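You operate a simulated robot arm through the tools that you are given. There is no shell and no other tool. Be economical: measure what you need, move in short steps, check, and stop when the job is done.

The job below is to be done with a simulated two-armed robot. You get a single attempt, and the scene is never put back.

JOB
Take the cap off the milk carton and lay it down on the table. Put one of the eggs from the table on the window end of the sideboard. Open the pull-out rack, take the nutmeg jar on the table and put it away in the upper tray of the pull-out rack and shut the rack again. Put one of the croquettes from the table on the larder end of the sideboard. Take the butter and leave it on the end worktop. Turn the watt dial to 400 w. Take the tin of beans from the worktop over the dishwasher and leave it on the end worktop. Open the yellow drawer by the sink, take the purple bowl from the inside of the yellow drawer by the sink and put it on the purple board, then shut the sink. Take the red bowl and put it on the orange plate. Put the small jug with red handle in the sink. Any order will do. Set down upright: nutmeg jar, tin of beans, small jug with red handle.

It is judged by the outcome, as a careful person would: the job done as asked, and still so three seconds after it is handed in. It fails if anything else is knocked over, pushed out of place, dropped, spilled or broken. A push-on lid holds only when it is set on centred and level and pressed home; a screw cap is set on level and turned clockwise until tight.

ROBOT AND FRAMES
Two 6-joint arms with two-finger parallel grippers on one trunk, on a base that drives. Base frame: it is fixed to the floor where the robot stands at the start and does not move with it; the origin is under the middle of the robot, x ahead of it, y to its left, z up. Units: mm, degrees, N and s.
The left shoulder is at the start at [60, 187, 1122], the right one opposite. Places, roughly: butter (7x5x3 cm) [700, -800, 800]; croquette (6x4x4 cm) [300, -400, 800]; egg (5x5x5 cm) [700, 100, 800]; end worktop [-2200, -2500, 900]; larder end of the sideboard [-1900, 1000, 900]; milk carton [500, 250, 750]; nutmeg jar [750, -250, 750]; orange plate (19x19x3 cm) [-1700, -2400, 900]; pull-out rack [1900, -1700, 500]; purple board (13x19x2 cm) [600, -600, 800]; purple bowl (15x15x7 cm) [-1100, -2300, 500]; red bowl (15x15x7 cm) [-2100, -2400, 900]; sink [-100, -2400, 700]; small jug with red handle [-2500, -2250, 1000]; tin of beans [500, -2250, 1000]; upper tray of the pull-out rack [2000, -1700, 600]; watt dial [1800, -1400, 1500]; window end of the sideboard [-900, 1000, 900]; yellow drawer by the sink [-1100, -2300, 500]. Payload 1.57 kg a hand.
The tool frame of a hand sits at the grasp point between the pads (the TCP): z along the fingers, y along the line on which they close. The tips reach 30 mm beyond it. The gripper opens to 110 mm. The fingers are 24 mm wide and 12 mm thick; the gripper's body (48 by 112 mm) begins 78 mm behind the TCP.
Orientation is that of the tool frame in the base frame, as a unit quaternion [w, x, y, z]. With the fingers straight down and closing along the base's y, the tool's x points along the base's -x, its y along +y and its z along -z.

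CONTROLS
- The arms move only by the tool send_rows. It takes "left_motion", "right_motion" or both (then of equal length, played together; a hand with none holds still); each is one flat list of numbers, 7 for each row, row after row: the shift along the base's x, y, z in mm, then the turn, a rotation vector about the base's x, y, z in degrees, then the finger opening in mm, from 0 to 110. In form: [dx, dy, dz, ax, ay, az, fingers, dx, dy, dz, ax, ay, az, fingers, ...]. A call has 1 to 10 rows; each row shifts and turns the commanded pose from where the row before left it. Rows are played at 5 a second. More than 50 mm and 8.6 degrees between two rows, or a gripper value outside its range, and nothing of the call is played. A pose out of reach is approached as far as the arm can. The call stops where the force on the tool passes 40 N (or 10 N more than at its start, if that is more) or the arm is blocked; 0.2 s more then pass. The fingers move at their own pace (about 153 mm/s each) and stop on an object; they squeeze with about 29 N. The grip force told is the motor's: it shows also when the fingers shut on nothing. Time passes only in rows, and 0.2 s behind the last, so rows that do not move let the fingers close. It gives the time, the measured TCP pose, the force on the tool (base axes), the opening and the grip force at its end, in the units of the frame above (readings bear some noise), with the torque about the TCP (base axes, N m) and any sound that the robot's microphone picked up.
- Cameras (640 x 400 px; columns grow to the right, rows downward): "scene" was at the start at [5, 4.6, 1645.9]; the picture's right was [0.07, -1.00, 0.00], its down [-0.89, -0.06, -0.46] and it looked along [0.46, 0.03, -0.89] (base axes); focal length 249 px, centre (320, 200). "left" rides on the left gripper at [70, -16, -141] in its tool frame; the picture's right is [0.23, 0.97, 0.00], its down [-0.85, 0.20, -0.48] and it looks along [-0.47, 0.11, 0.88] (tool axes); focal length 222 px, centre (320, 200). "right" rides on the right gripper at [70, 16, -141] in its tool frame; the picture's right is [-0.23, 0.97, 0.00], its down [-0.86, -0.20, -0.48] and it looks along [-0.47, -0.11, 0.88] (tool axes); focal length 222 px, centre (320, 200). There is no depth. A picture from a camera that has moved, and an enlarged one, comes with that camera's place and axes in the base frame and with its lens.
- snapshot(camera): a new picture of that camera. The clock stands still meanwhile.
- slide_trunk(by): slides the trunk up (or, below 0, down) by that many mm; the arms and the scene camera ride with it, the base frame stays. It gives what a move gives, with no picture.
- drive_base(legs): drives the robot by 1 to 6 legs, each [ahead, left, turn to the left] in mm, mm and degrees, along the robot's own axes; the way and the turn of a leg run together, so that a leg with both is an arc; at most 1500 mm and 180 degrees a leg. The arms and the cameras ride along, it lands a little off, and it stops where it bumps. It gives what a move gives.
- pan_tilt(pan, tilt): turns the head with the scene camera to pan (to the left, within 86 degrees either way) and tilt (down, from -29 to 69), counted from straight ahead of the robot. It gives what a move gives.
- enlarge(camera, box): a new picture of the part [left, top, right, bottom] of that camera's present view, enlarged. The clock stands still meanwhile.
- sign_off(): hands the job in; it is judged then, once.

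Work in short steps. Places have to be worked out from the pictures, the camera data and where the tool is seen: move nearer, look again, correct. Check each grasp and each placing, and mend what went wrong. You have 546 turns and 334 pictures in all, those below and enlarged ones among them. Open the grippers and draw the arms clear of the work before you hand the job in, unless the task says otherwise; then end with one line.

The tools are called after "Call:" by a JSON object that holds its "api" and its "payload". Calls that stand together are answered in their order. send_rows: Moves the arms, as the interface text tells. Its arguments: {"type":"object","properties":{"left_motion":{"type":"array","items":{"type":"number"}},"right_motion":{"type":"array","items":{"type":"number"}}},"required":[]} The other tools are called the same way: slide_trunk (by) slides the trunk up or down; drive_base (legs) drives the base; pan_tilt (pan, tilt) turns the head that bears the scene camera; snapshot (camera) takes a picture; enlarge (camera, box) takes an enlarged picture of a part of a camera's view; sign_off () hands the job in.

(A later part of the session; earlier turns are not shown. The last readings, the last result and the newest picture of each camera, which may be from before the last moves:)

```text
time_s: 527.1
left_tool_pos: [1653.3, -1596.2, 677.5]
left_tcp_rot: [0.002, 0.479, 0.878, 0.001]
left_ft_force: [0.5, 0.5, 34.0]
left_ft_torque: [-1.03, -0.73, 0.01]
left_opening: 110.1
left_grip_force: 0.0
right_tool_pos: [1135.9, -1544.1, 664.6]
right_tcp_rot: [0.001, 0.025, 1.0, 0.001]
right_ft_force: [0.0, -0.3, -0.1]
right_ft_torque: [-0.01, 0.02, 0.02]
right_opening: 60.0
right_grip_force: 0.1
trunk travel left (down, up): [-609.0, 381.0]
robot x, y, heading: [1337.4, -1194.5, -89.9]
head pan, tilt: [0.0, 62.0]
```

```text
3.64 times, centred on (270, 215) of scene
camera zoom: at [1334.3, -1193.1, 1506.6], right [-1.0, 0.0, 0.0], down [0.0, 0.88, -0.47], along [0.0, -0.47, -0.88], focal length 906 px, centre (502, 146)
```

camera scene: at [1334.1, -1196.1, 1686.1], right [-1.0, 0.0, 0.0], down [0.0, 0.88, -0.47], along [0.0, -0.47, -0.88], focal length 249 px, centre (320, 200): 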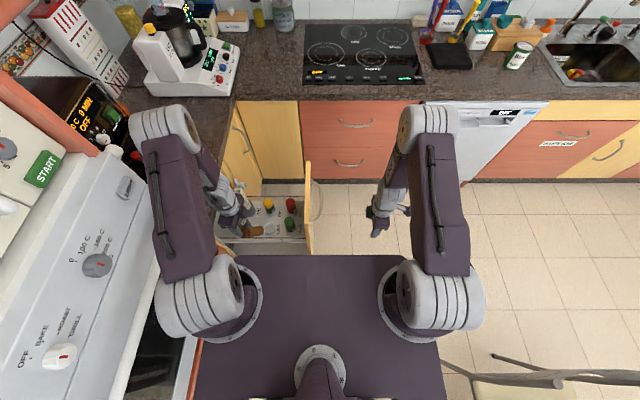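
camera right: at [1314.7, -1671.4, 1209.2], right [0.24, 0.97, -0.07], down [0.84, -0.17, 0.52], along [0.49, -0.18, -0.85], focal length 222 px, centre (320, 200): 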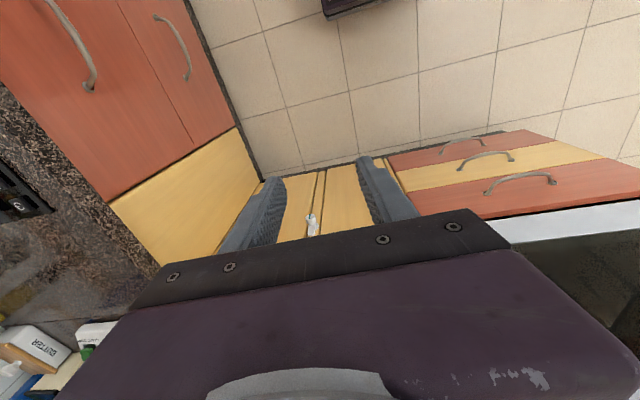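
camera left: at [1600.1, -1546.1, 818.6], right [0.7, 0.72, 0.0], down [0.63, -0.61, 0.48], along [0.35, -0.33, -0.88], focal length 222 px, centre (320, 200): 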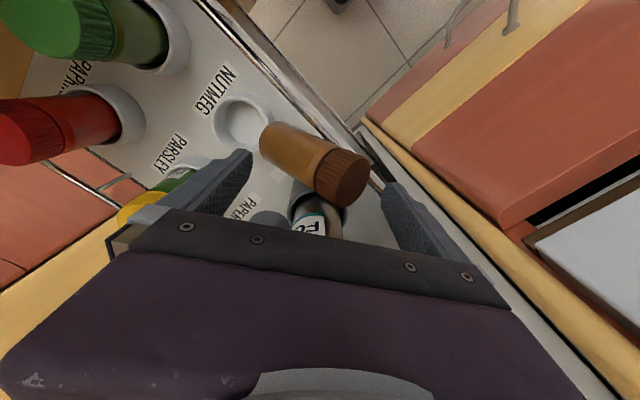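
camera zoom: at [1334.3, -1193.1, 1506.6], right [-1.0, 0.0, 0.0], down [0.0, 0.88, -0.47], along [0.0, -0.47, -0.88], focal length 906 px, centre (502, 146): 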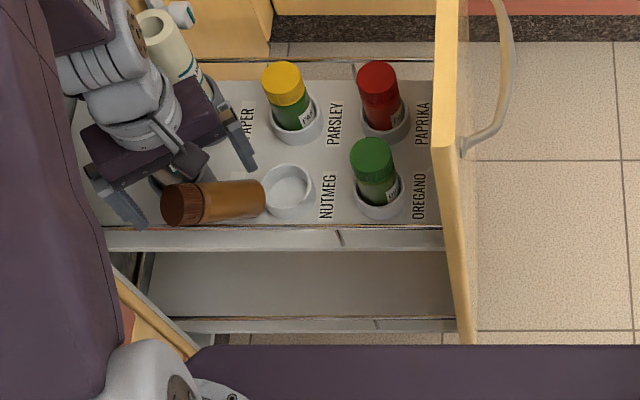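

The gripper body pressed on the FOIL roll (34 N). Raise at once, then tilt the hand ~16° so its body leans away from the roll.

Call:
{"api": "slide_trunk", "payload": {"by": 60}}

Call:
{"api": "send_rows", "payload": {"left_motion": [-1, 2, 0, -7, -4.5, 0, 110, -1, 2, 0, -7, -4.5, 0, 110]}}

Call:
{"api": "snapshot", "payload": {"camera": "left"}}

Call:
{"api": "enlarge", "payload": {"camera": "scene", "box": [200, 160, 340, 270]}}

```text
time_s: 528.1
left_tool_pos: [1653.0, -1595.4, 734.1]
left_tcp_rot: [-0.001, 0.478, 0.879, 0.004]
left_ft_force: [0.4, 0.3, 0.8]
left_ft_torque: [-0.01, 0.02, 0.03]
left_opening: 109.7
left_grip_force: 0.1
right_tool_pos: [1136.4, -1543.9, 722.9]
right_tcp_rot: [0.0, 0.025, 1.0, 0.002]
right_ft_force: [0.5, -0.9, -0.5]
right_ft_torque: [-0.02, -0.01, -0.02]
right_opening: 60.0
right_grip_force: 0.2
trunk travel left (down, up): [-669.0, 321.0]
robot x, y, heading: [1331.9, -1194.2, -90.1]
head pan, tilt: [0.0, 62.0]
```

```text
time_s: 528.7
left_tool_pos: [1650.3, -1591.7, 733.9]
left_tcp_rot: [0.127, 0.474, 0.869, -0.066]
left_ft_force: [0.4, -0.8, 0.3]
left_ft_torque: [0.01, -0.01, -0.05]
left_opening: 110.0
left_grip_force: 0.2
left hand out of reach, approached as far as the arm can: row 1
right_tool_pos: [1137.1, -1545.6, 723.2]
right_tcp_rot: [0.0, 0.026, 1.0, 0.003]
right_ft_force: [-0.5, 0.6, -0.5]
right_ft_torque: [0.0, 0.01, 0.01]
right_opening: 60.1
right_grip_force: 0.1
trunk travel left (down, up): [-669.0, 321.0]
robot x, y, heading: [1337.1, -1191.0, -90.1]
head pan, tilt: [0.0, 62.0]
```

```text
106 pictures are left
camera left: at [1578.3, -1510.8, 850.8], right [0.7, 0.71, -0.06], down [0.54, -0.47, 0.7], along [0.47, -0.52, -0.71], focal length 222 px, centre (320, 200)
```

left: 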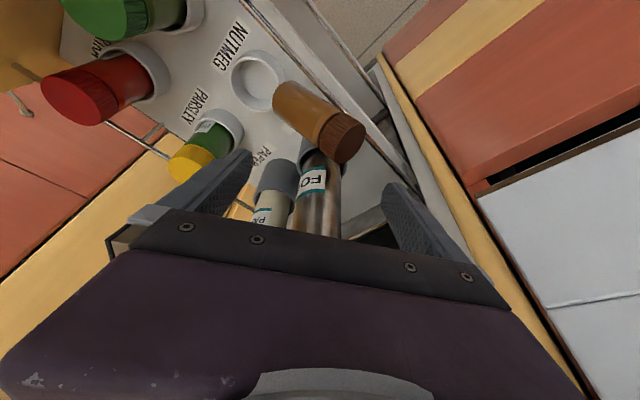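

```text
3.64 times, centred on (270, 215) of scene
camera zoom: at [1336.3, -1196.1, 1566.0], right [-1.0, 0.0, 0.0], down [0.0, 0.88, -0.47], along [0.0, -0.47, -0.88], focal length 906 px, centre (502, 146)
```

zoom: 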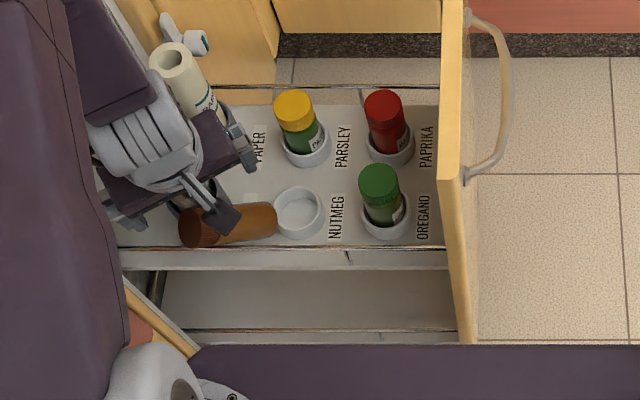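

Clearance from the roll looks good now. Lower 60, check forces, then the rest.

Call:
{"api": "send_rows", "payload": {"left_motion": [-4, -4, -10, 0, 0, 0, 110]}}

Call:
{"api": "slide_trunk", "payload": {"by": -55}}

Call:
{"api": "snapshot", "payload": {"camera": "left"}}

```text
time_s: 529.1
left_tool_pos: [1646.7, -1596.9, 723.1]
left_tcp_rot: [0.127, 0.473, 0.869, -0.066]
left_ft_force: [0.0, 0.1, -0.3]
left_ft_torque: [0.02, 0.02, 0.0]
left_opening: 110.0
left_grip_force: 0.1
right_tool_pos: [1137.5, -1544.5, 722.5]
right_tcp_rot: [0.001, 0.025, 1.0, 0.002]
right_ft_force: [0.7, 0.7, 0.6]
right_ft_torque: [0.02, 0.01, -0.04]
right_opening: 59.7
right_grip_force: 0.0
trunk travel left (down, up): [-669.0, 321.0]
robot x, y, heading: [1337.5, -1189.1, -90.0]
head pan, tilt: [0.0, 62.0]
```

```text
time_s: 530.1
left_tool_pos: [1647.9, -1596.0, 669.0]
left_tcp_rot: [0.126, 0.473, 0.869, -0.067]
left_ft_force: [0.2, 0.2, -1.0]
left_ft_torque: [0.0, -0.02, 0.0]
left_opening: 110.0
left_grip_force: 0.1
right_tool_pos: [1135.9, -1544.3, 667.2]
right_tcp_rot: [0.001, 0.025, 1.0, 0.004]
right_ft_force: [0.0, -0.6, 1.3]
right_ft_torque: [0.02, 0.02, -0.01]
right_opening: 59.9
right_grip_force: 0.1
trunk travel left (down, up): [-614.0, 376.0]
robot x, y, heading: [1330.1, -1193.4, -90.2]
head pan, tilt: [0.0, 62.0]
```

```text
104 pictures are left
camera left: at [1575.0, -1515.2, 785.7], right [0.7, 0.71, -0.06], down [0.54, -0.47, 0.7], along [0.47, -0.52, -0.71], focal length 222 px, centre (320, 200)
```

left: 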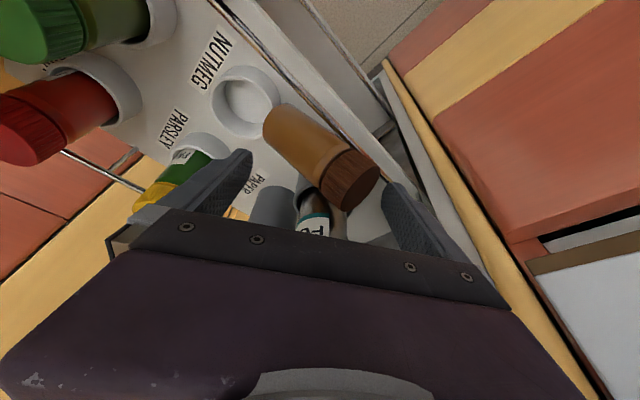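

No contact. Lower 25 more and begin closing.

Call:
{"api": "slide_trunk", "payload": {"by": -25}}

Call:
{"api": "send_rows", "payload": {"left_motion": [0, 0, 0, 0, 0, 0, 95, 0, 0, 0, 0, 0, 0, 80, 0, 0, 0, 0, 0, 0, 80]}}

Call:
{"api": "snapshot", "payload": {"camera": "left"}}

```text
time_s: 530.8
left_tool_pos: [1647.1, -1595.5, 644.0]
left_tcp_rot: [0.127, 0.474, 0.869, -0.065]
left_ft_force: [-0.6, -0.7, 0.3]
left_ft_torque: [-0.01, 0.01, -0.03]
left_opening: 110.0
left_grip_force: 0.1
right_tool_pos: [1137.6, -1544.7, 642.2]
right_tcp_rot: [0.0, 0.026, 1.0, 0.003]
right_ft_force: [-0.1, 0.2, 0.2]
right_ft_torque: [-0.04, 0.03, -0.03]
right_opening: 59.8
right_grip_force: 0.0
trunk travel left (down, up): [-589.0, 401.0]
robot x, y, heading: [1334.9, -1192.6, -90.1]
head pan, tilt: [0.0, 62.0]
```

```text
time_s: 531.6
left_tool_pos: [1646.0, -1594.9, 645.2]
left_tcp_rot: [0.126, 0.473, 0.869, -0.066]
left_ft_force: [-0.9, 6.9, 10.9]
left_ft_torque: [0.44, -0.27, 0.24]
left_opening: 85.7
left_grip_force: 3.3
right_tool_pos: [1136.8, -1543.4, 642.7]
right_tcp_rot: [0.001, 0.026, 1.0, 0.002]
right_ft_force: [-0.6, -1.0, 0.0]
right_ft_torque: [-0.03, -0.01, 0.01]
right_opening: 60.0
right_grip_force: 0.1
trunk travel left (down, up): [-589.0, 401.0]
robot x, y, heading: [1335.3, -1193.7, -90.2]
head pan, tilt: [0.0, 62.0]
```

```text
103 pictures are left
camera left: at [1574.5, -1513.8, 761.5], right [0.7, 0.71, -0.06], down [0.54, -0.47, 0.7], along [0.47, -0.52, -0.71], focal length 222 px, centre (320, 200)
```

left: 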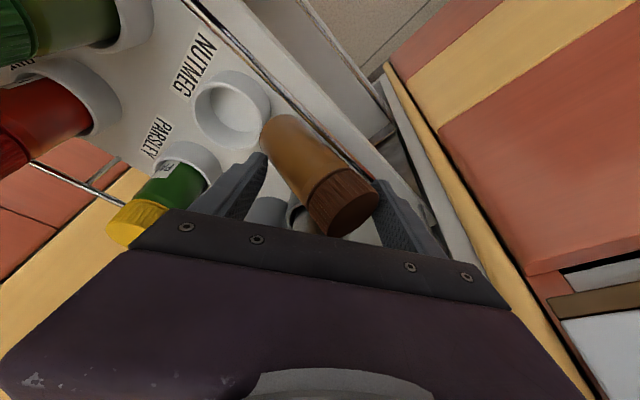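

The jar is being squeezed upright. Continue closing slowly.

Call:
{"api": "send_rows", "payload": {"left_motion": [0, 0, 0, 0, 0, 0, 74, 0, 0, 0, 0, 0, 0, 68, 0, 0, 0, 0, 0, 0, 62, 0, 0, 0, 0, 0, 0, 56, 0, 0, 0, 0, 0, 0, 56]}}

Call:
{"api": "snapshot", "payload": {"camera": "left"}}

```text
time_s: 532.8
left_tool_pos: [1646.6, -1596.4, 645.5]
left_tcp_rot: [0.128, 0.474, 0.869, -0.067]
left_ft_force: [0.8, -2.4, 19.1]
left_ft_torque: [0.34, -0.6, -0.17]
left_opening: 61.6
left_grip_force: 2.7
right_tool_pos: [1136.3, -1543.9, 642.9]
right_tcp_rot: [0.001, 0.025, 1.0, 0.001]
right_ft_force: [0.0, -0.7, -0.3]
right_ft_torque: [0.0, -0.01, -0.01]
right_opening: 60.0
right_grip_force: 0.1
trunk travel left (down, up): [-589.0, 401.0]
robot x, y, heading: [1334.5, -1193.4, -90.2]
head pan, tilt: [0.0, 62.0]
```

```text
102 pictures are left
camera left: at [1574.5, -1515.1, 761.6], right [0.7, 0.71, -0.06], down [0.53, -0.47, 0.7], along [0.47, -0.53, -0.71], focal length 222 px, centre (320, 200)
```

left: 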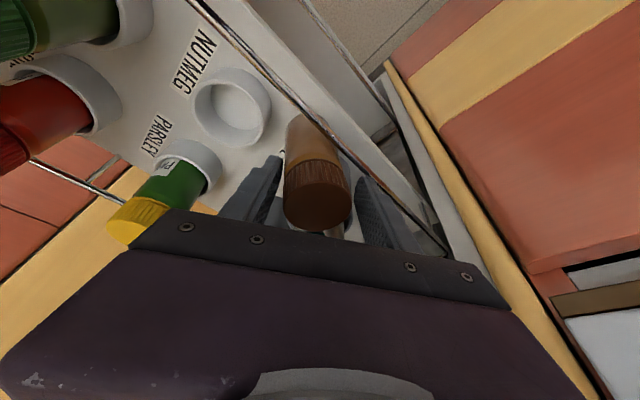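

Working beautifully. Finish closing.

Call:
{"api": "send_rows", "payload": {"left_motion": [0, 0, 0, 0, 0, 0, 52, 0, 0, 2, 0, 0, 0, 46, 0, 0, 2, 0, 0, 0, 40, 0, 0, 0, 0, 0, 0, 34, 0, 0, 0, 0, 0, 0, 34]}}

Call:
{"api": "snapshot", "payload": {"camera": "left"}}

```text
time_s: 534.0
left_tool_pos: [1647.9, -1595.2, 648.0]
left_tcp_rot: [0.125, 0.474, 0.869, -0.064]
left_ft_force: [-1.0, 0.0, -1.3]
left_ft_torque: [-0.03, 0.04, 0.02]
left_opening: 42.4
left_grip_force: 29.1
right_tool_pos: [1135.7, -1545.7, 641.8]
right_tcp_rot: [-0.001, 0.025, 1.0, 0.002]
right_ft_force: [0.3, 0.6, 0.2]
right_ft_torque: [-0.02, 0.01, 0.0]
right_opening: 60.0
right_grip_force: 0.0
trunk travel left (down, up): [-589.0, 401.0]
robot x, y, heading: [1337.5, -1191.6, -90.0]
head pan, tilt: [0.0, 62.0]
```

```text
101 pictures are left
camera left: at [1575.1, -1515.4, 764.2], right [0.7, 0.71, -0.06], down [0.54, -0.47, 0.7], along [0.47, -0.52, -0.71], focal length 222 px, centre (320, 200)
```

left: 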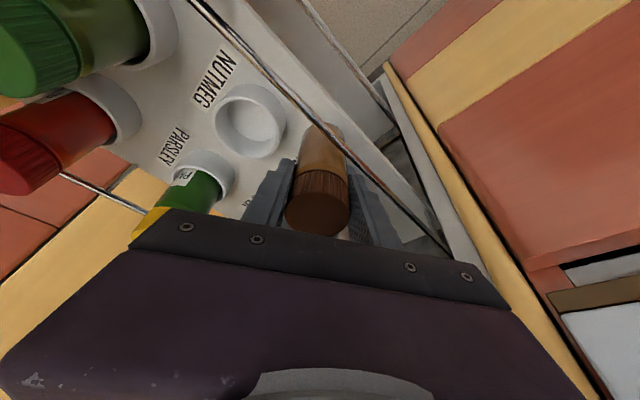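

Gripped across its diameter (42 mm). Lift 120 mm and inspect.

Call:
{"api": "slide_trunk", "payload": {"by": 130}}

Call:
{"api": "snapshot", "payload": {"camera": "left"}}

Call:
{"api": "enlarge", "payload": {"camera": "scene", "box": [190, 150, 330, 260]}}

```text
time_s: 535.6
left_tool_pos: [1648.5, -1596.9, 778.0]
left_tcp_rot: [0.125, 0.473, 0.869, -0.065]
left_ft_force: [0.7, -1.3, -1.3]
left_ft_torque: [0.01, 0.02, -0.04]
left_opening: 42.5
left_grip_force: 28.6
right_tool_pos: [1137.4, -1544.7, 771.8]
right_tcp_rot: [0.0, 0.024, 1.0, 0.002]
right_ft_force: [0.2, 0.3, -0.2]
right_ft_torque: [0.01, 0.0, 0.02]
right_opening: 60.1
right_grip_force: 0.1
trunk travel left (down, up): [-719.0, 271.0]
robot x, y, heading: [1335.9, -1192.5, -90.4]
head pan, tilt: [0.0, 62.0]
```

```text
100 pictures are left
camera left: at [1575.2, -1516.0, 894.3], right [0.7, 0.71, -0.06], down [0.54, -0.47, 0.7], along [0.47, -0.52, -0.71], focal length 222 px, centre (320, 200)
```

left: 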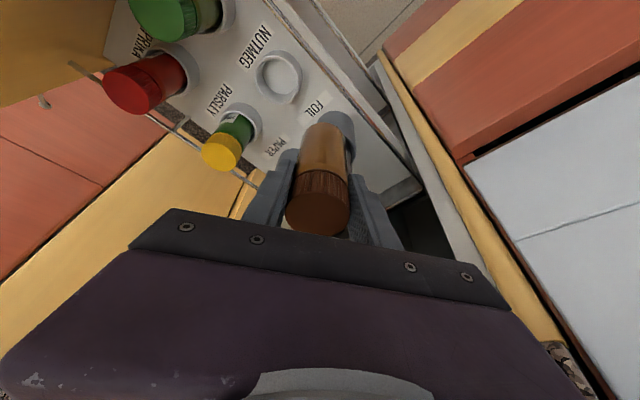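

```text
3.64 times, centred on (260, 205) of scene
camera zoom: at [1336.8, -1196.7, 1616.0], right [-1.0, 0.0, 0.0], down [0.0, 0.88, -0.47], along [0.0, -0.47, -0.88], focal length 906 px, centre (538, 182)
```

zoom: 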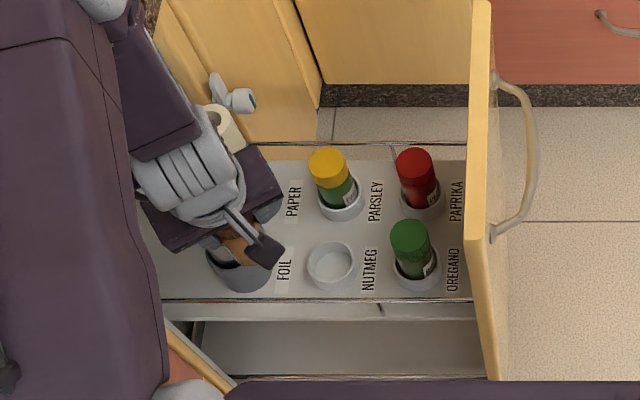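

The jar appears vertical in the grip. Move it over the cup: TCP to ≈[1574,−1627].

Call:
{"api": "send_rows", "payload": {"left_motion": [-25, -10, 0, 0, 0, 0, 34, -25, -10, 0, 0, 0, 0, 34, -25, -10, 0, 0, 0, 0, 34]}}

Call:
{"api": "slide_trunk", "payload": {"by": -75}}

Call:
{"api": "enlarge", "payload": {"camera": "left", "box": [200, 30, 440, 240]}}

Call:
{"api": "enlarge", "payload": {"camera": "scene", "box": [200, 160, 330, 260]}}

```text
time_s: 536.4
left_tool_pos: [1571.8, -1626.9, 779.2]
left_tcp_rot: [0.125, 0.473, 0.87, -0.065]
left_ft_force: [-0.4, 0.6, -0.6]
left_ft_torque: [0.02, -0.01, 0.02]
left_opening: 42.5
left_grip_force: 29.1
right_tool_pos: [1136.7, -1544.7, 771.4]
right_tcp_rot: [-0.001, 0.025, 1.0, 0.002]
right_ft_force: [0.2, -0.4, -1.0]
right_ft_torque: [0.02, -0.04, 0.03]
right_opening: 60.0
right_grip_force: 0.1
trunk travel left (down, up): [-719.0, 271.0]
robot x, y, heading: [1335.9, -1193.3, -90.1]
head pan, tilt: [0.0, 62.0]
```

```text
time_s: 537.5
left_tool_pos: [1572.1, -1626.6, 703.9]
left_tcp_rot: [0.127, 0.473, 0.869, -0.066]
left_ft_force: [0.8, -0.2, -1.5]
left_ft_torque: [-0.01, 0.0, 0.03]
left_opening: 42.5
left_grip_force: 29.0
right_tool_pos: [1137.9, -1546.1, 696.7]
right_tcp_rot: [0.0, 0.025, 1.0, 0.002]
right_ft_force: [0.1, 0.8, -0.1]
right_ft_torque: [-0.01, -0.04, 0.01]
right_opening: 60.0
right_grip_force: 0.1
trunk travel left (down, up): [-644.0, 346.0]
robot x, y, heading: [1336.1, -1195.3, -90.2]
head pan, tilt: [0.0, 62.0]
```

```text
1.90 times, centred on (320, 135) of left
camera zoom: at [1499.6, -1546.2, 819.2], right [0.7, 0.71, -0.06], down [0.54, -0.47, 0.7], along [0.47, -0.52, -0.71], focal length 423 px, centre (320, 324)
```

zoom: 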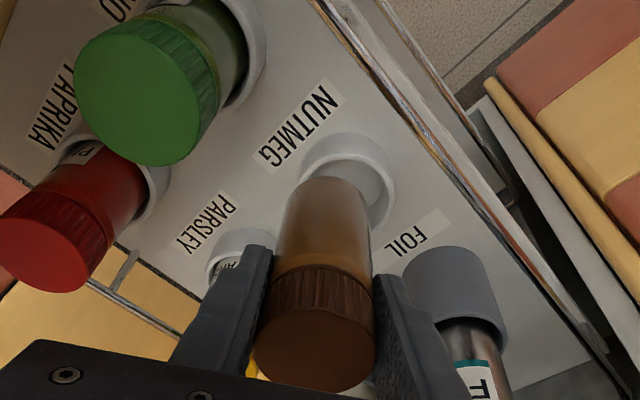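

```text
4.00 times, centred on (265, 210) of scene
camera zoom: at [1336.7, -1196.3, 1541.0], right [-1.0, 0.0, 0.0], down [0.0, 0.88, -0.47], along [0.0, -0.47, -0.88], focal length 997 px, centre (540, 160)
```

zoom: 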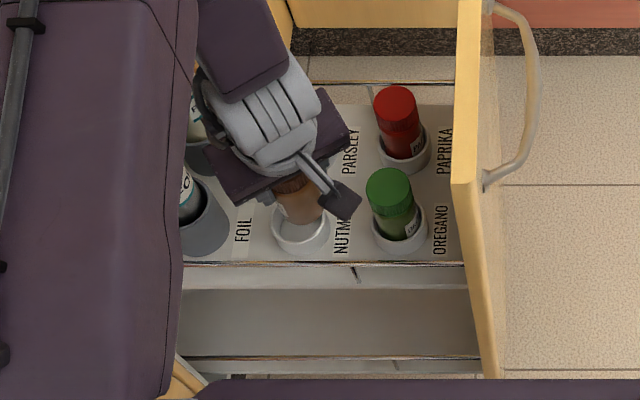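

The rack tray seems to have shifted in ~10 mm; zoom in for precise alignment of jar vs cup.

Call:
{"api": "enlarge", "payload": {"camera": "scene", "box": [245, 185, 305, 230]}}

```text
8.89 times, centred on (275, 208) of scene
camera zoom: at [1336.7, -1196.3, 1541.0], right [-1.0, 0.0, 0.0], down [0.0, 0.88, -0.47], along [0.0, -0.47, -0.88], focal length 2216 px, centre (720, 133)
```

zoom: 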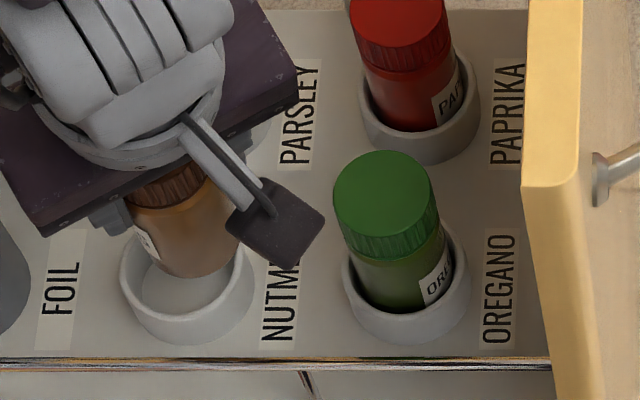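

Best combined estimate: shift about +10 x. Apply, lower 25 mm so parallax vanishes, and re-check in both views.

Call:
{"api": "send_rows", "payload": {"left_motion": [10, -2, -15, 0, 0, 0, 34]}}

Call:
{"api": "enlarge", "payload": {"camera": "scene", "box": [245, 185, 305, 230]}}

Call:
{"api": "enlarge", "payload": {"camera": "left", "box": [260, 60, 400, 200]}}

```text
time_s: 537.9
left_tool_pos: [1583.5, -1630.1, 686.6]
left_tcp_rot: [0.126, 0.473, 0.869, -0.067]
left_ft_force: [-0.5, 0.4, -0.9]
left_ft_torque: [-0.01, 0.02, -0.02]
left_opening: 42.7
left_grip_force: 29.3
right_tool_pos: [1136.3, -1545.4, 697.1]
right_tcp_rot: [0.001, 0.025, 1.0, 0.003]
right_ft_force: [-0.4, 0.0, 0.0]
right_ft_torque: [0.0, 0.01, -0.02]
right_opening: 60.0
right_grip_force: 0.0
trunk travel left (down, up): [-644.0, 346.0]
robot x, y, heading: [1335.9, -1195.2, -90.2]
head pan, tilt: [0.0, 62.0]
```

```text
8.89 times, centred on (275, 208) of scene
camera zoom: at [1337.7, -1197.3, 1541.0], right [-1.0, 0.0, 0.0], down [0.0, 0.88, -0.47], along [0.0, -0.47, -0.88], focal length 2216 px, centre (720, 133)
```

zoom: 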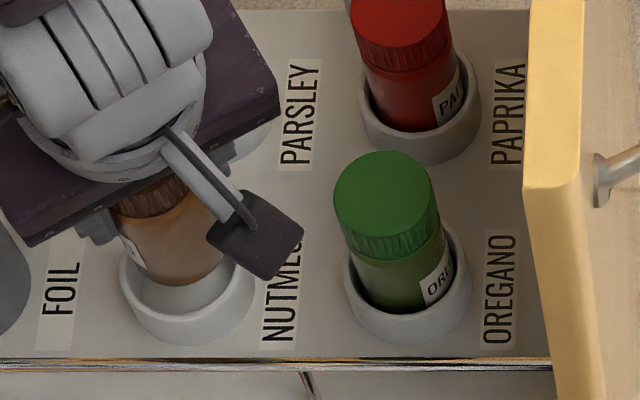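

```text
2.86 times, centred on (330, 130) of left
camera zoom: at [1510.5, -1549.9, 802.9], right [0.7, 0.71, -0.06], down [0.54, -0.47, 0.7], along [0.47, -0.52, -0.71], focal length 635 px, centre (291, 400)
```

zoom: 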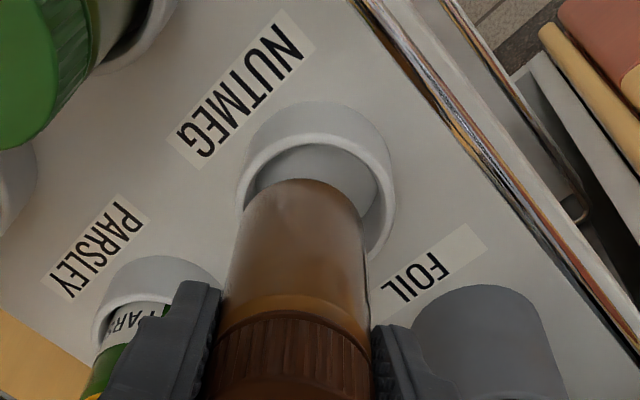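

Now both views agree within ~4 mm and the cup has ~5 mm slack. Lower gently into the cup.

Call:
{"api": "send_rows", "payload": {"left_motion": [1, -1, -8, 0, 0, 0, 34, 0, 0, -8, 0, 0, 0, 34, 0, 0, -6, 0, 0, 0, 34, 0, 0, -5, 0, 0, 0, 34]}}

Call:
{"api": "enlarge", "payload": {"camera": "left", "box": [260, 60, 400, 200]}}

```text
time_s: 538.9
left_tool_pos: [1581.3, -1629.5, 662.2]
left_tcp_rot: [0.127, 0.473, 0.869, -0.066]
left_ft_force: [1.2, -0.9, 14.9]
left_ft_torque: [-0.27, 0.15, 0.04]
left_opening: 42.8
left_grip_force: 29.2
right_tool_pos: [1135.5, -1544.5, 696.9]
right_tcp_rot: [0.001, 0.026, 1.0, 0.001]
right_ft_force: [0.0, -0.2, 0.0]
right_ft_torque: [0.0, -0.02, 0.02]
right_opening: 60.0
right_grip_force: 0.0
trunk travel left (down, up): [-644.0, 346.0]
robot x, y, heading: [1335.7, -1189.0, -89.9]
head pan, tilt: [0.0, 62.0]
```

```text
2.86 times, centred on (330, 130) of left
camera zoom: at [1509.8, -1548.8, 778.4], right [0.7, 0.71, -0.06], down [0.54, -0.47, 0.7], along [0.47, -0.52, -0.71], focal length 635 px, centre (291, 400)
```

zoom: 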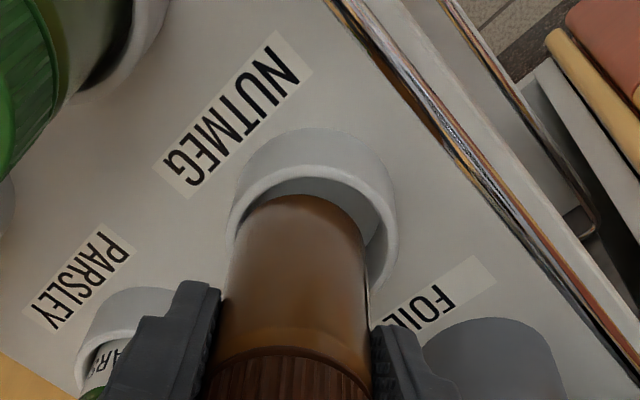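

Touching the rim on the (−x,−y) side. Raise 4 mm, shift (+5,+4), and lower again.

Call:
{"api": "send_rows", "payload": {"left_motion": [0, 0, 6, 0, 0, 0, 34, 5, 4, 0, 0, 0, 0, 34, 0, 0, -6, 0, 0, 0, 34, 0, 0, -5, 0, 0, 0, 34, 0, 0, -4, 0, 0, 0, 34]}}

Call:
{"api": "enlarge", "payload": {"camera": "left", "box": [260, 60, 400, 200]}}

```text
time_s: 540.1
left_tool_pos: [1586.6, -1624.9, 651.5]
left_tcp_rot: [0.125, 0.473, 0.869, -0.066]
left_ft_force: [-1.3, -3.1, -2.2]
left_ft_torque: [-0.21, 0.09, -0.05]
left_opening: 42.5
left_grip_force: 29.2
right_tool_pos: [1136.7, -1545.0, 696.8]
right_tcp_rot: [0.001, 0.025, 1.0, 0.003]
right_ft_force: [0.6, 1.0, -0.2]
right_ft_torque: [-0.02, -0.01, 0.02]
right_opening: 60.0
right_grip_force: 0.1
trunk travel left (down, up): [-644.0, 346.0]
robot x, y, heading: [1336.5, -1192.6, -90.1]
head pan, tilt: [0.0, 62.0]
```

```text
2.86 times, centred on (330, 130) of left
camera zoom: at [1514.8, -1544.8, 767.1], right [0.7, 0.71, -0.06], down [0.54, -0.47, 0.7], along [0.47, -0.52, -0.71], focal length 635 px, centre (291, 400)
```

zoom: 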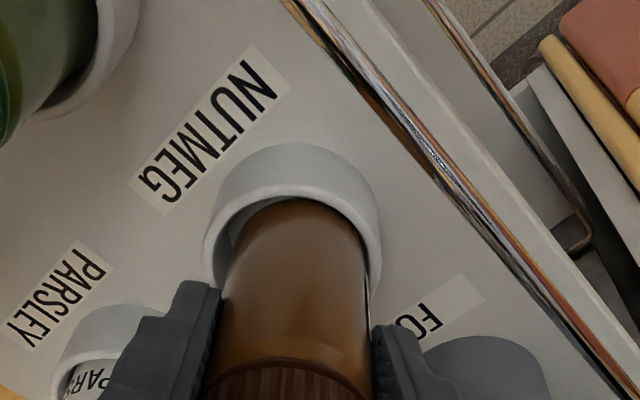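

It's inside the cup now. Lower to the cup floor.

Call:
{"api": "send_rows", "payload": {"left_motion": [0, 0, -4, 0, 0, 0, 34, 0, 0, -4, 0, 0, 0, 34, 0, 0, -3, 0, 0, 0, 34]}}

```text
time_s: 540.9
left_tool_pos: [1587.2, -1625.2, 641.0]
left_tcp_rot: [0.126, 0.474, 0.869, -0.066]
left_ft_force: [-2.1, -2.2, -0.2]
left_ft_torque: [-0.12, 0.05, -0.01]
left_opening: 42.5
left_grip_force: 28.4
right_tool_pos: [1136.8, -1544.7, 697.4]
right_tcp_rot: [0.0, 0.025, 1.0, 0.002]
right_ft_force: [0.3, 0.8, 0.3]
right_ft_torque: [0.01, 0.0, -0.01]
right_opening: 59.8
right_grip_force: 0.0
trunk travel left (down, up): [-644.0, 346.0]
robot x, y, heading: [1333.5, -1191.5, -90.2]
head pan, tilt: [0.0, 62.0]
```

Call:
{"api": "send_rows", "payload": {"left_motion": [0, 0, -4, 0, 0, 0, 34, 0, 0, -4, 0, 0, 0, 34, 0, 0, -4, 0, 0, 0, 34, 0, 0, -4, 0, 0, 0, 34]}}

Call:
{"api": "enlarge", "payload": {"camera": "scene", "box": [235, 175, 315, 235]}}

```text
time_s: 541.9
left_tool_pos: [1585.1, -1626.0, 627.6]
left_tcp_rot: [0.128, 0.474, 0.868, -0.068]
left_ft_force: [0.3, -1.1, 17.4]
left_ft_torque: [0.15, 0.13, -0.01]
left_opening: 42.2
left_grip_force: 29.1
right_tool_pos: [1137.3, -1542.8, 697.7]
right_tcp_rot: [0.001, 0.025, 1.0, 0.001]
right_ft_force: [-0.8, 0.0, 0.1]
right_ft_torque: [0.03, 0.01, 0.03]
right_opening: 60.0
right_grip_force: 0.1
trunk travel left (down, up): [-644.0, 346.0]
robot x, y, heading: [1336.8, -1193.3, -90.1]
head pan, tilt: [0.0, 62.0]
```

```text
6.67 times, centred on (275, 205) of scene
camera zoom: at [1335.1, -1193.0, 1541.4], right [-1.0, 0.0, 0.0], down [0.0, 0.88, -0.47], along [0.0, -0.47, -0.88], focal length 1662 px, centre (620, 167)
```

zoom: 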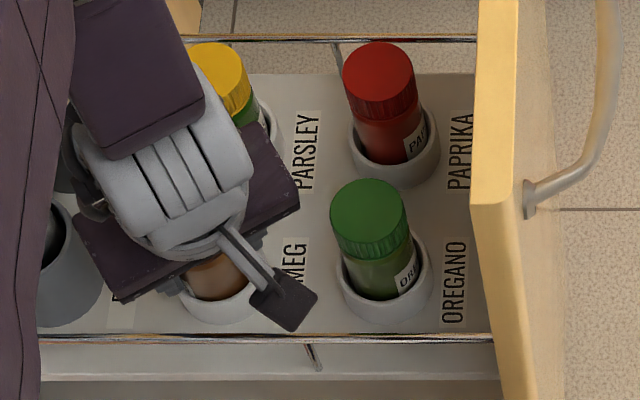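

Seated on the cup floor. Open and withdraw along the hand's own axis.

Call:
{"api": "send_rows", "payload": {"left_motion": [0, 0, 0, 0, 0, 0, 48, 0, 0, 0, 0, 0, 0, 60, 0, 0, 0, 0, 0, 0, 64, -4, 6, 24, 0, 0, 0, 64, -6, 10, 37, 0, 0, 0, 64, -6, 10, 37, 0, 0, 0, 64, -6, 10, 37, 0, 0, 0, 64, -6, 10, 37, 0, 0, 0, 64]}}

Call:
{"api": "enlarge", "payload": {"camera": "scene", "box": [200, 160, 330, 260]}}

Call:
{"api": "snapshot", "payload": {"camera": "left"}}

```text
time_s: 543.7
left_tool_pos: [1560.4, -1580.0, 799.0]
left_tcp_rot: [0.127, 0.474, 0.869, -0.066]
left_ft_force: [1.2, 0.1, 0.3]
left_ft_torque: [0.0, 0.01, -0.01]
left_opening: 63.6
left_grip_force: 0.0
right_tool_pos: [1136.2, -1545.4, 697.3]
right_tcp_rot: [0.001, 0.026, 1.0, 0.002]
right_ft_force: [0.0, 0.2, 0.1]
right_ft_torque: [-0.03, -0.01, 0.0]
right_opening: 59.9
right_grip_force: 0.1
trunk travel left (down, up): [-644.0, 346.0]
robot x, y, heading: [1336.8, -1193.0, -90.5]
head pan, tilt: [0.0, 62.0]
```

```text
4.00 times, centred on (265, 210) of scene
camera zoom: at [1336.3, -1195.0, 1541.0], right [-1.0, 0.0, 0.0], down [0.0, 0.88, -0.47], along [0.0, -0.47, -0.88], focal length 997 px, centre (540, 160)
```

zoom: 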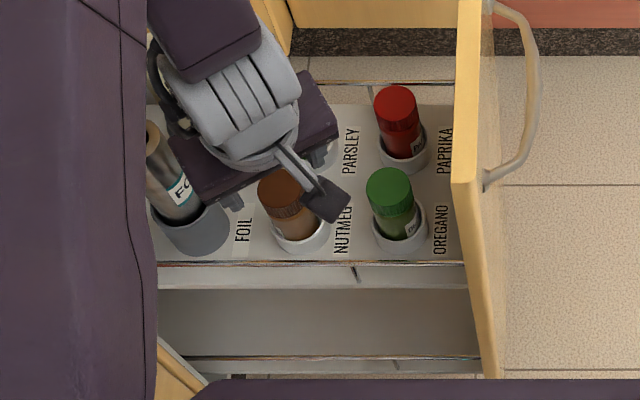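

```text
89 pictures are left
camera left: at [1488.2, -1500.2, 915.5], right [0.7, 0.71, -0.06], down [0.54, -0.47, 0.7], along [0.47, -0.52, -0.71], focal length 222 px, centre (320, 200)
```

left: 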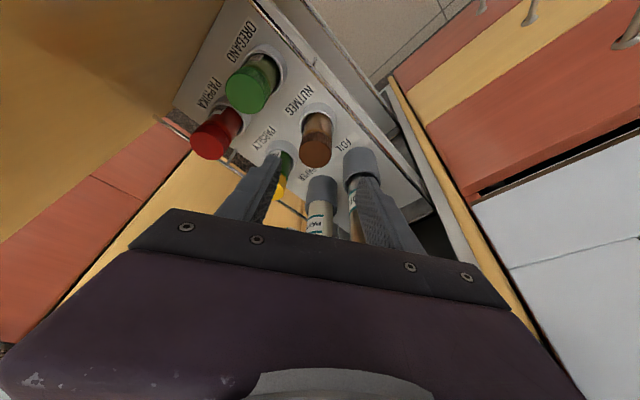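

The nutmeg stands upright in its cup. Raise the trunk, straighten the left hand, and reposition to push the rack shut.

Call:
{"api": "slide_trunk", "payload": {"by": 300}}

Call:
{"api": "send_rows", "payload": {"left_motion": [-20, 20, 0, 7, 4.5, 0, 60, -20, 20, 0, 7, 4.5, 0, 60, -20, 10, 0, 0, 0, 0, 60]}}

Call:
{"api": "drive_base", "payload": {"legs": [[60, -220, 0], [0, 0, 90]]}}

```text
time_s: 546.7
left_tool_pos: [1560.3, -1582.4, 1098.8]
left_tcp_rot: [0.126, 0.474, 0.869, -0.066]
left_ft_force: [0.0, 0.7, 0.1]
left_ft_torque: [0.0, -0.01, -0.03]
left_opening: 64.1
left_grip_force: 0.0
right_tool_pos: [1136.3, -1544.4, 996.3]
right_tcp_rot: [0.0, 0.026, 1.0, 0.003]
right_ft_force: [0.8, -1.1, 0.3]
right_ft_torque: [0.01, 0.0, -0.01]
right_opening: 59.6
right_grip_force: 0.0
trunk travel left (down, up): [-944.0, 46.0]
robot x, y, heading: [1335.9, -1194.2, -90.2]
head pan, tilt: [0.0, 62.0]
```

```text
time_s: 547.5
left_tool_pos: [1518.0, -1538.6, 1095.2]
left_tcp_rot: [0.046, 0.479, 0.877, -0.008]
left_ft_force: [0.0, -0.3, -0.1]
left_ft_torque: [-0.01, -0.02, 0.04]
left_opening: 60.1
left_grip_force: 0.0
left hand out of reach, approached as far as the arm can: row 2
right_tool_pos: [1135.8, -1544.3, 997.1]
right_tcp_rot: [0.001, 0.025, 1.0, 0.003]
right_ft_force: [0.5, 0.4, 0.0]
right_ft_torque: [-0.02, 0.01, 0.04]
right_opening: 60.1
right_grip_force: 0.0
trunk travel left (down, up): [-944.0, 46.0]
robot x, y, heading: [1336.5, -1194.4, -90.0]
head pan, tilt: [0.0, 62.0]
```

```text
time_s: 553.2
left_tool_pos: [1451.3, -1045.0, 1095.3]
left_tcp_rot: [0.037, -0.316, 0.948, 0.028]
left_ft_force: [-0.5, 0.2, -0.7]
left_ft_torque: [0.03, 0.01, -0.04]
left_opening: 59.9
left_grip_force: 0.1
right_tool_pos: [1485.0, -1425.5, 996.7]
right_tcp_rot: [0.002, 0.714, -0.7, -0.003]
right_ft_force: [-0.6, 0.4, 1.1]
right_ft_torque: [0.04, -0.01, 0.03]
right_opening: 60.0
right_grip_force: 0.1
trunk travel left (down, up): [-944.0, 46.0]
robot x, y, heading: [1116.4, -1249.5, 3.8]
head pan, tilt: [0.0, 62.0]
```

Call:
{"api": "drive_base", "payload": {"legs": [[-65, -100, -3.8], [0, -150, 0], [-200, 0, 0]]}}

Call:
{"api": "send_rows", "payload": {"right_motion": [40, 0, 0, 0, 0, 0, 0, 40, 0, 0, 0, 0, 0, 0, 40, 0, 0, 0, 0, 0, 0, 30, 0, 0, 0, 0, 0, 0]}}

Call:
{"api": "pan_tilt", "payload": {"pan": -10, "tilt": 50}}

Call:
{"api": "snapshot", "payload": {"camera": "scene"}}

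```text
time_s: 556.6
left_tool_pos: [1208.7, -1312.5, 1092.2]
left_tcp_rot: [0.036, -0.285, 0.957, 0.026]
left_ft_force: [0.2, 0.2, 0.3]
left_ft_torque: [0.03, 0.0, 0.0]
left_opening: 60.3
left_grip_force: 0.1
right_tool_pos: [1215.2, -1696.0, 995.5]
right_tcp_rot: [-0.002, -0.691, 0.722, 0.002]
right_ft_force: [-0.1, -0.3, -0.8]
right_ft_torque: [-0.02, 0.06, -0.02]
right_opening: 59.9
right_grip_force: 0.0
trunk travel left (down, up): [-944.0, 46.0]
robot x, y, heading: [860.6, -1498.5, 0.3]
head pan, tilt: [0.0, 62.0]
```

```text
time_s: 557.6
left_tool_pos: [1204.1, -1313.0, 1094.6]
left_tcp_rot: [0.038, -0.285, 0.957, 0.025]
left_ft_force: [0.3, 0.4, 0.2]
left_ft_torque: [0.01, 0.03, 0.01]
left_opening: 60.1
left_grip_force: 0.0
right_tool_pos: [1362.5, -1696.0, 996.0]
right_tcp_rot: [-0.003, -0.692, 0.722, 0.002]
right_ft_force: [-0.6, 0.1, 1.9]
right_ft_torque: [-0.02, 0.0, 0.04]
right_opening: 0.0
right_grip_force: 21.3
trunk travel left (down, up): [-944.0, 46.0]
robot x, y, heading: [860.2, -1498.2, 0.3]
head pan, tilt: [0.0, 62.0]
```

```text
time_s: 558.3
left_tool_pos: [1204.0, -1313.3, 1094.7]
left_tcp_rot: [0.037, -0.285, 0.957, 0.027]
left_ft_force: [0.0, -0.1, -0.7]
left_ft_torque: [0.02, 0.0, 0.02]
left_opening: 60.1
left_grip_force: 0.0
right_tool_pos: [1363.9, -1694.8, 995.4]
right_tcp_rot: [-0.002, -0.692, 0.722, 0.002]
right_ft_force: [-0.2, -0.2, -0.5]
right_ft_torque: [0.04, -0.03, -0.02]
right_opening: 0.0
right_grip_force: 21.2
trunk travel left (down, up): [-944.0, 46.0]
robot x, y, heading: [858.8, -1499.6, 0.3]
head pan, tilt: [-10.0, 50.0]
```

```text
88 pictures are left
camera scene: at [876.9, -1512.5, 1855.8], right [-0.17, -0.99, 0.0], down [-0.76, 0.13, -0.64], along [0.63, -0.11, -0.77], focal length 249 px, centre (320, 200)
```

scene: 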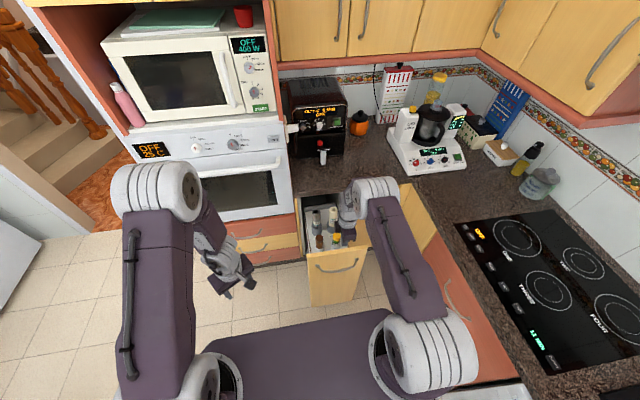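

Back up so the right hand clears the panel, lower it to mid-panel height, then push.

Call:
{"api": "drive_base", "payload": {"legs": [[-190, 0, 0]]}}

Call:
{"api": "slide_trunk", "payload": {"by": -400}}

Call:
{"api": "slide_trunk", "payload": {"by": -75}}

Call:
{"api": "drive_base", "payload": {"legs": [[250, 0, 0]]}}

Call:
{"api": "snapshot", "payload": {"camera": "scene"}}

```text
time_s: 559.9
left_tool_pos: [1019.2, -1313.5, 1094.0]
left_tcp_rot: [0.035, -0.287, 0.957, 0.028]
left_ft_force: [0.4, -0.4, -0.5]
left_ft_torque: [0.02, -0.01, 0.05]
left_opening: 60.1
left_grip_force: 0.0
right_tool_pos: [1179.7, -1695.2, 993.6]
right_tcp_rot: [-0.001, -0.692, 0.722, 0.002]
right_ft_force: [0.5, 0.2, 0.0]
right_ft_torque: [0.01, 0.03, -0.01]
right_opening: 0.1
right_grip_force: 21.5
trunk travel left (down, up): [-944.0, 46.0]
robot x, y, heading: [671.7, -1500.8, 0.3]
head pan, tilt: [-10.0, 50.0]
```

```text
time_s: 563.7
left_tool_pos: [1015.8, -1314.0, 695.9]
left_tcp_rot: [0.037, -0.287, 0.957, 0.026]
left_ft_force: [0.6, -0.4, -0.7]
left_ft_torque: [0.02, -0.04, 0.0]
left_opening: 60.2
left_grip_force: 0.0
right_tool_pos: [1176.8, -1695.6, 595.8]
right_tcp_rot: [-0.001, -0.692, 0.722, 0.001]
right_ft_force: [0.7, 0.2, -0.2]
right_ft_torque: [0.0, 0.02, 0.01]
right_opening: 0.3
right_grip_force: 21.5
trunk travel left (down, up): [-544.0, 446.0]
robot x, y, heading: [671.9, -1500.1, 0.3]
head pan, tilt: [-10.0, 50.0]
```

```text
time_s: 564.8
left_tool_pos: [1016.0, -1314.6, 622.0]
left_tcp_rot: [0.038, -0.287, 0.957, 0.026]
left_ft_force: [0.7, -0.3, 0.5]
left_ft_torque: [0.04, 0.01, -0.02]
left_opening: 60.0
left_grip_force: 0.1
right_tool_pos: [1176.0, -1694.5, 521.2]
right_tcp_rot: [-0.001, -0.692, 0.722, 0.001]
right_ft_force: [-0.2, 0.3, 0.1]
right_ft_torque: [0.04, 0.03, 0.01]
right_opening: 0.2
right_grip_force: 21.3
trunk travel left (down, up): [-469.0, 521.0]
robot x, y, heading: [673.7, -1502.4, 0.3]
head pan, tilt: [-10.0, 50.0]
```

```text
time_s: 566.6
left_tool_pos: [1275.0, -1316.8, 620.0]
left_tcp_rot: [0.037, -0.282, 0.958, 0.026]
left_ft_force: [0.1, -0.5, -1.0]
left_ft_torque: [0.0, 0.01, -0.04]
left_opening: 60.0
left_grip_force: 0.0
right_tool_pos: [1431.2, -1699.3, 520.4]
right_tcp_rot: [-0.001, -0.689, 0.725, 0.002]
right_ft_force: [-0.2, -0.5, 0.5]
right_ft_torque: [0.01, 0.03, 0.0]
right_opening: 0.0
right_grip_force: 21.2
trunk travel left (down, up): [-469.0, 521.0]
robot x, y, heading: [928.3, -1501.6, -0.3]
head pan, tilt: [-10.0, 50.0]
```

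```text
87 pictures are left
camera scene: at [946.4, -1513.0, 1380.8], right [-0.18, -0.98, 0.0], down [-0.75, 0.13, -0.64], along [0.63, -0.11, -0.77], focal length 249 px, centre (320, 200)
```

scene: 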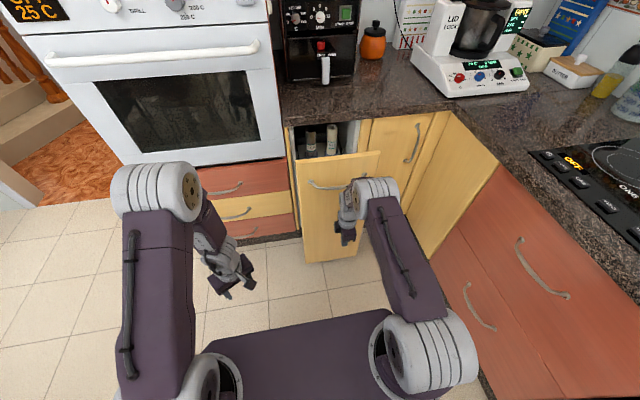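

It's sliding in smoothly. Continue 200 mm.

Call:
{"api": "drive_base", "payload": {"legs": [[200, 0, 0]]}}

Call:
{"api": "drive_base", "payload": {"legs": [[90, 0, 0]]}}

Call:
{"api": "snapshot", "payload": {"camera": "scene"}}

```text
time_s: 568.3
left_tool_pos: [1478.1, -1317.3, 621.0]
left_tcp_rot: [0.037, -0.279, 0.959, 0.026]
left_ft_force: [-0.4, -0.3, 0.4]
left_ft_torque: [0.04, 0.0, -0.01]
left_opening: 59.9
left_grip_force: 0.0
right_tool_pos: [1634.2, -1702.7, 519.5]
right_tcp_rot: [-0.002, -0.687, 0.727, 0.002]
right_ft_force: [0.7, -0.4, -0.7]
right_ft_torque: [-0.01, 0.0, 0.0]
right_opening: 0.2
right_grip_force: 21.8
trunk travel left (down, up): [-469.0, 521.0]
robot x, y, heading: [1128.0, -1502.0, -0.4]
head pan, tilt: [-10.0, 50.0]
```

```text
time_s: 569.3
left_tool_pos: [1527.1, -1319.7, 622.3]
left_tcp_rot: [0.042, -0.276, 0.96, 0.024]
left_ft_force: [0.7, -0.1, 1.2]
left_ft_torque: [0.0, 0.02, 0.02]
left_opening: 59.8
left_grip_force: 0.1
right_tool_pos: [1661.2, -1704.0, 514.0]
right_tcp_rot: [-0.014, -0.686, 0.727, 0.014]
right_ft_force: [-0.2, 0.2, -0.1]
right_ft_torque: [-0.04, 0.01, -0.02]
right_opening: 0.0
right_grip_force: 20.9
trunk travel left (down, up): [-469.0, 521.0]
robot x, y, heading: [1185.5, -1501.3, -0.6]
head pan, tilt: [-10.0, 50.0]
stopped in leg 1: the robot was blocked; the commanded pose is now the measured one
```

```text
86 pictures are left
camera scene: at [1190.5, -1512.8, 1380.4], right [-0.19, -0.98, 0.0], down [-0.75, 0.14, -0.65], along [0.64, -0.12, -0.76], focal length 249 px, centre (320, 200)
```

scene: 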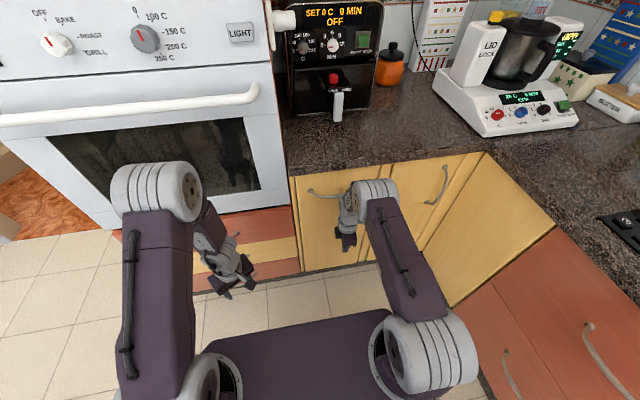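

Blocked, and it looks flush. Back off and verify.

Call:
{"api": "drive_base", "payload": {"legs": [[-350, 0, 0.6]]}}

Call:
{"api": "slide_trunk", "payload": {"by": 400}}

Call:
{"api": "enlarge", "payload": {"camera": "scene", "box": [220, 130, 460, 290]}}

```text
time_s: 571.6
left_tool_pos: [1175.5, -1314.3, 620.4]
left_tcp_rot: [0.038, -0.285, 0.958, 0.026]
left_ft_force: [-0.9, 1.1, 0.6]
left_ft_torque: [0.02, -0.03, 0.0]
left_opening: 60.0
left_grip_force: 0.1
right_tool_pos: [1317.0, -1696.9, 511.1]
right_tcp_rot: [-0.015, -0.691, 0.723, 0.015]
right_ft_force: [0.4, -0.2, 0.1]
right_ft_torque: [0.03, -0.02, 0.01]
right_opening: 0.0
right_grip_force: 21.7
trunk travel left (down, up): [-469.0, 521.0]
robot x, y, heading: [827.2, -1499.1, -0.2]
head pan, tilt: [-10.0, 50.0]
```

```text
time_s: 575.4
left_tool_pos: [1176.3, -1314.6, 1020.2]
left_tcp_rot: [0.037, -0.284, 0.958, 0.025]
left_ft_force: [0.2, -0.1, 0.0]
left_ft_torque: [-0.02, -0.02, -0.02]
left_opening: 60.2
left_grip_force: 0.2
right_tool_pos: [1317.2, -1695.8, 912.6]
right_tcp_rot: [-0.015, -0.691, 0.723, 0.015]
right_ft_force: [0.1, -0.8, -0.9]
right_ft_torque: [-0.02, 0.0, 0.01]
right_opening: 0.0
right_grip_force: 21.3
trunk travel left (down, up): [-869.0, 121.0]
robot x, y, heading: [831.8, -1502.0, 0.3]
head pan, tilt: [-10.0, 50.0]
```

```text
2.50 times, centred on (340, 210) of scene
camera zoom: at [847.6, -1512.4, 1780.8], right [-0.17, -0.99, 0.0], down [-0.75, 0.13, -0.64], along [0.63, -0.11, -0.77], focal length 623 px, centre (270, 175)
```

zoom: 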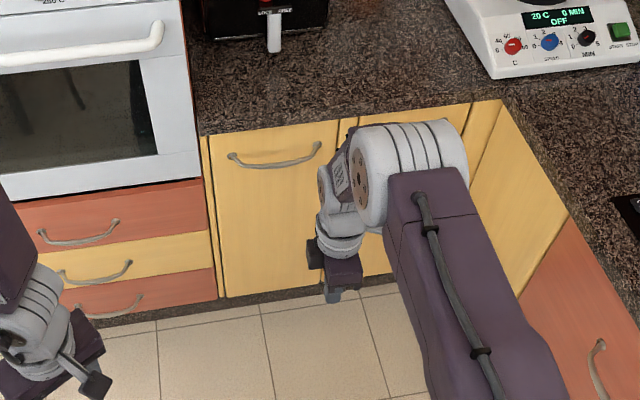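

The rack is shut. Now retract the right hand, tidy the left, and go round to the butter at the far-right of the table.

Call:
{"api": "send_rows", "payload": {"right_motion": [-35, 0, 10, 0, 0, 0, 60, -35, 0, 10, 0, 0, 0, 60, -35, 0, 10, 0, 0, 0, 60, -30, 0, 0, 0, 0, 0, 60], "left_motion": [5, 0, -15, -2, 1.6, 0, 80, 5, 0, -15, -2, 1.6, 0, 80, 0, 0, -10, 0, 0, 0, 80, 0, 0, 0, 0, 0, 0, 80]}}

Call:
{"api": "drive_base", "payload": {"legs": [[300, 100, 0], [0, 0, 90], [0, -150, 0], [500, 0, 0]]}}

Call:
{"api": "pan_tilt", "payload": {"pan": 75, "tilt": 50}}

Call:
{"api": "snapshot", "payload": {"camera": "scene"}}

```text
time_s: 576.4
left_tool_pos: [1180.5, -1310.5, 996.1]
left_tcp_rot: [0.007, -0.284, 0.959, 0.007]
left_ft_force: [0.5, -0.2, -0.6]
left_ft_torque: [-0.02, -0.03, -0.01]
left_opening: 79.9
left_grip_force: 0.1
left hand out of reach, approached as far as the arm can: row 2, 3
right_tool_pos: [1183.2, -1694.0, 941.7]
right_tcp_rot: [-0.014, -0.691, 0.723, 0.014]
right_ft_force: [0.3, -0.3, 0.2]
right_ft_torque: [0.01, 0.01, 0.0]
right_opening: 60.0
right_grip_force: 0.1
trunk travel left (down, up): [-869.0, 121.0]
robot x, y, heading: [831.4, -1499.7, 0.0]
head pan, tilt: [-10.0, 50.0]
```

```text
time_s: 585.9
left_tool_pos: [1065.2, -549.1, 996.2]
left_tcp_rot: [0.0, 0.883, -0.469, -0.011]
left_ft_force: [-1.1, -0.2, 0.5]
left_ft_torque: [0.02, -0.02, -0.01]
left_opening: 80.1
left_grip_force: 0.1
right_tool_pos: [1445.6, -537.6, 941.0]
right_tcp_rot: [0.021, 1.0, -0.013, 0.0]
right_ft_force: [0.4, -0.6, 0.0]
right_ft_torque: [0.02, 0.01, 0.03]
right_opening: 59.8
right_grip_force: 0.0
trunk travel left (down, up): [-869.0, 121.0]
robot x, y, heading: [1257.2, -895.5, 91.2]
head pan, tilt: [-10.0, 50.0]
```

```text
time_s: 587.5
left_tool_pos: [1063.9, -547.7, 995.8]
left_tcp_rot: [0.001, 0.882, -0.47, -0.011]
left_ft_force: [1.3, 0.1, -0.7]
left_ft_torque: [0.0, -0.01, 0.0]
left_opening: 80.1
left_grip_force: 0.0
right_tool_pos: [1446.6, -537.5, 940.8]
right_tcp_rot: [0.021, 1.0, -0.013, 0.0]
right_ft_force: [0.4, 0.6, -0.4]
right_ft_torque: [0.04, 0.02, 0.02]
right_opening: 60.0
right_grip_force: 0.0
trunk travel left (down, up): [-869.0, 121.0]
robot x, y, heading: [1257.9, -901.5, 90.9]
head pan, tilt: [75.0, 50.0]
```

```text
84 pictures are left
camera scene: at [1186.7, -937.1, 1780.9], right [0.24, 0.97, 0.0], down [0.74, -0.18, -0.64], along [-0.62, 0.15, -0.77], focal length 249 px, centre (320, 200)
```

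scene: 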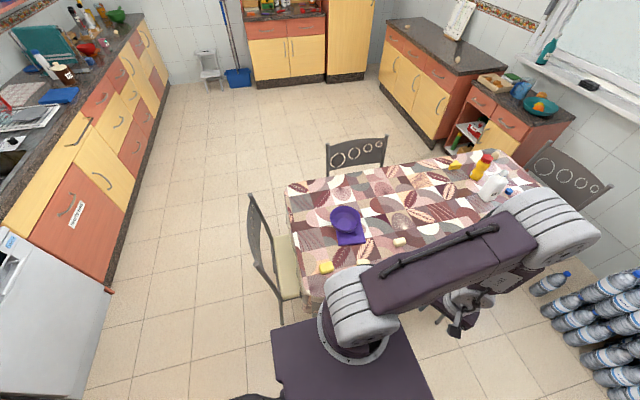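

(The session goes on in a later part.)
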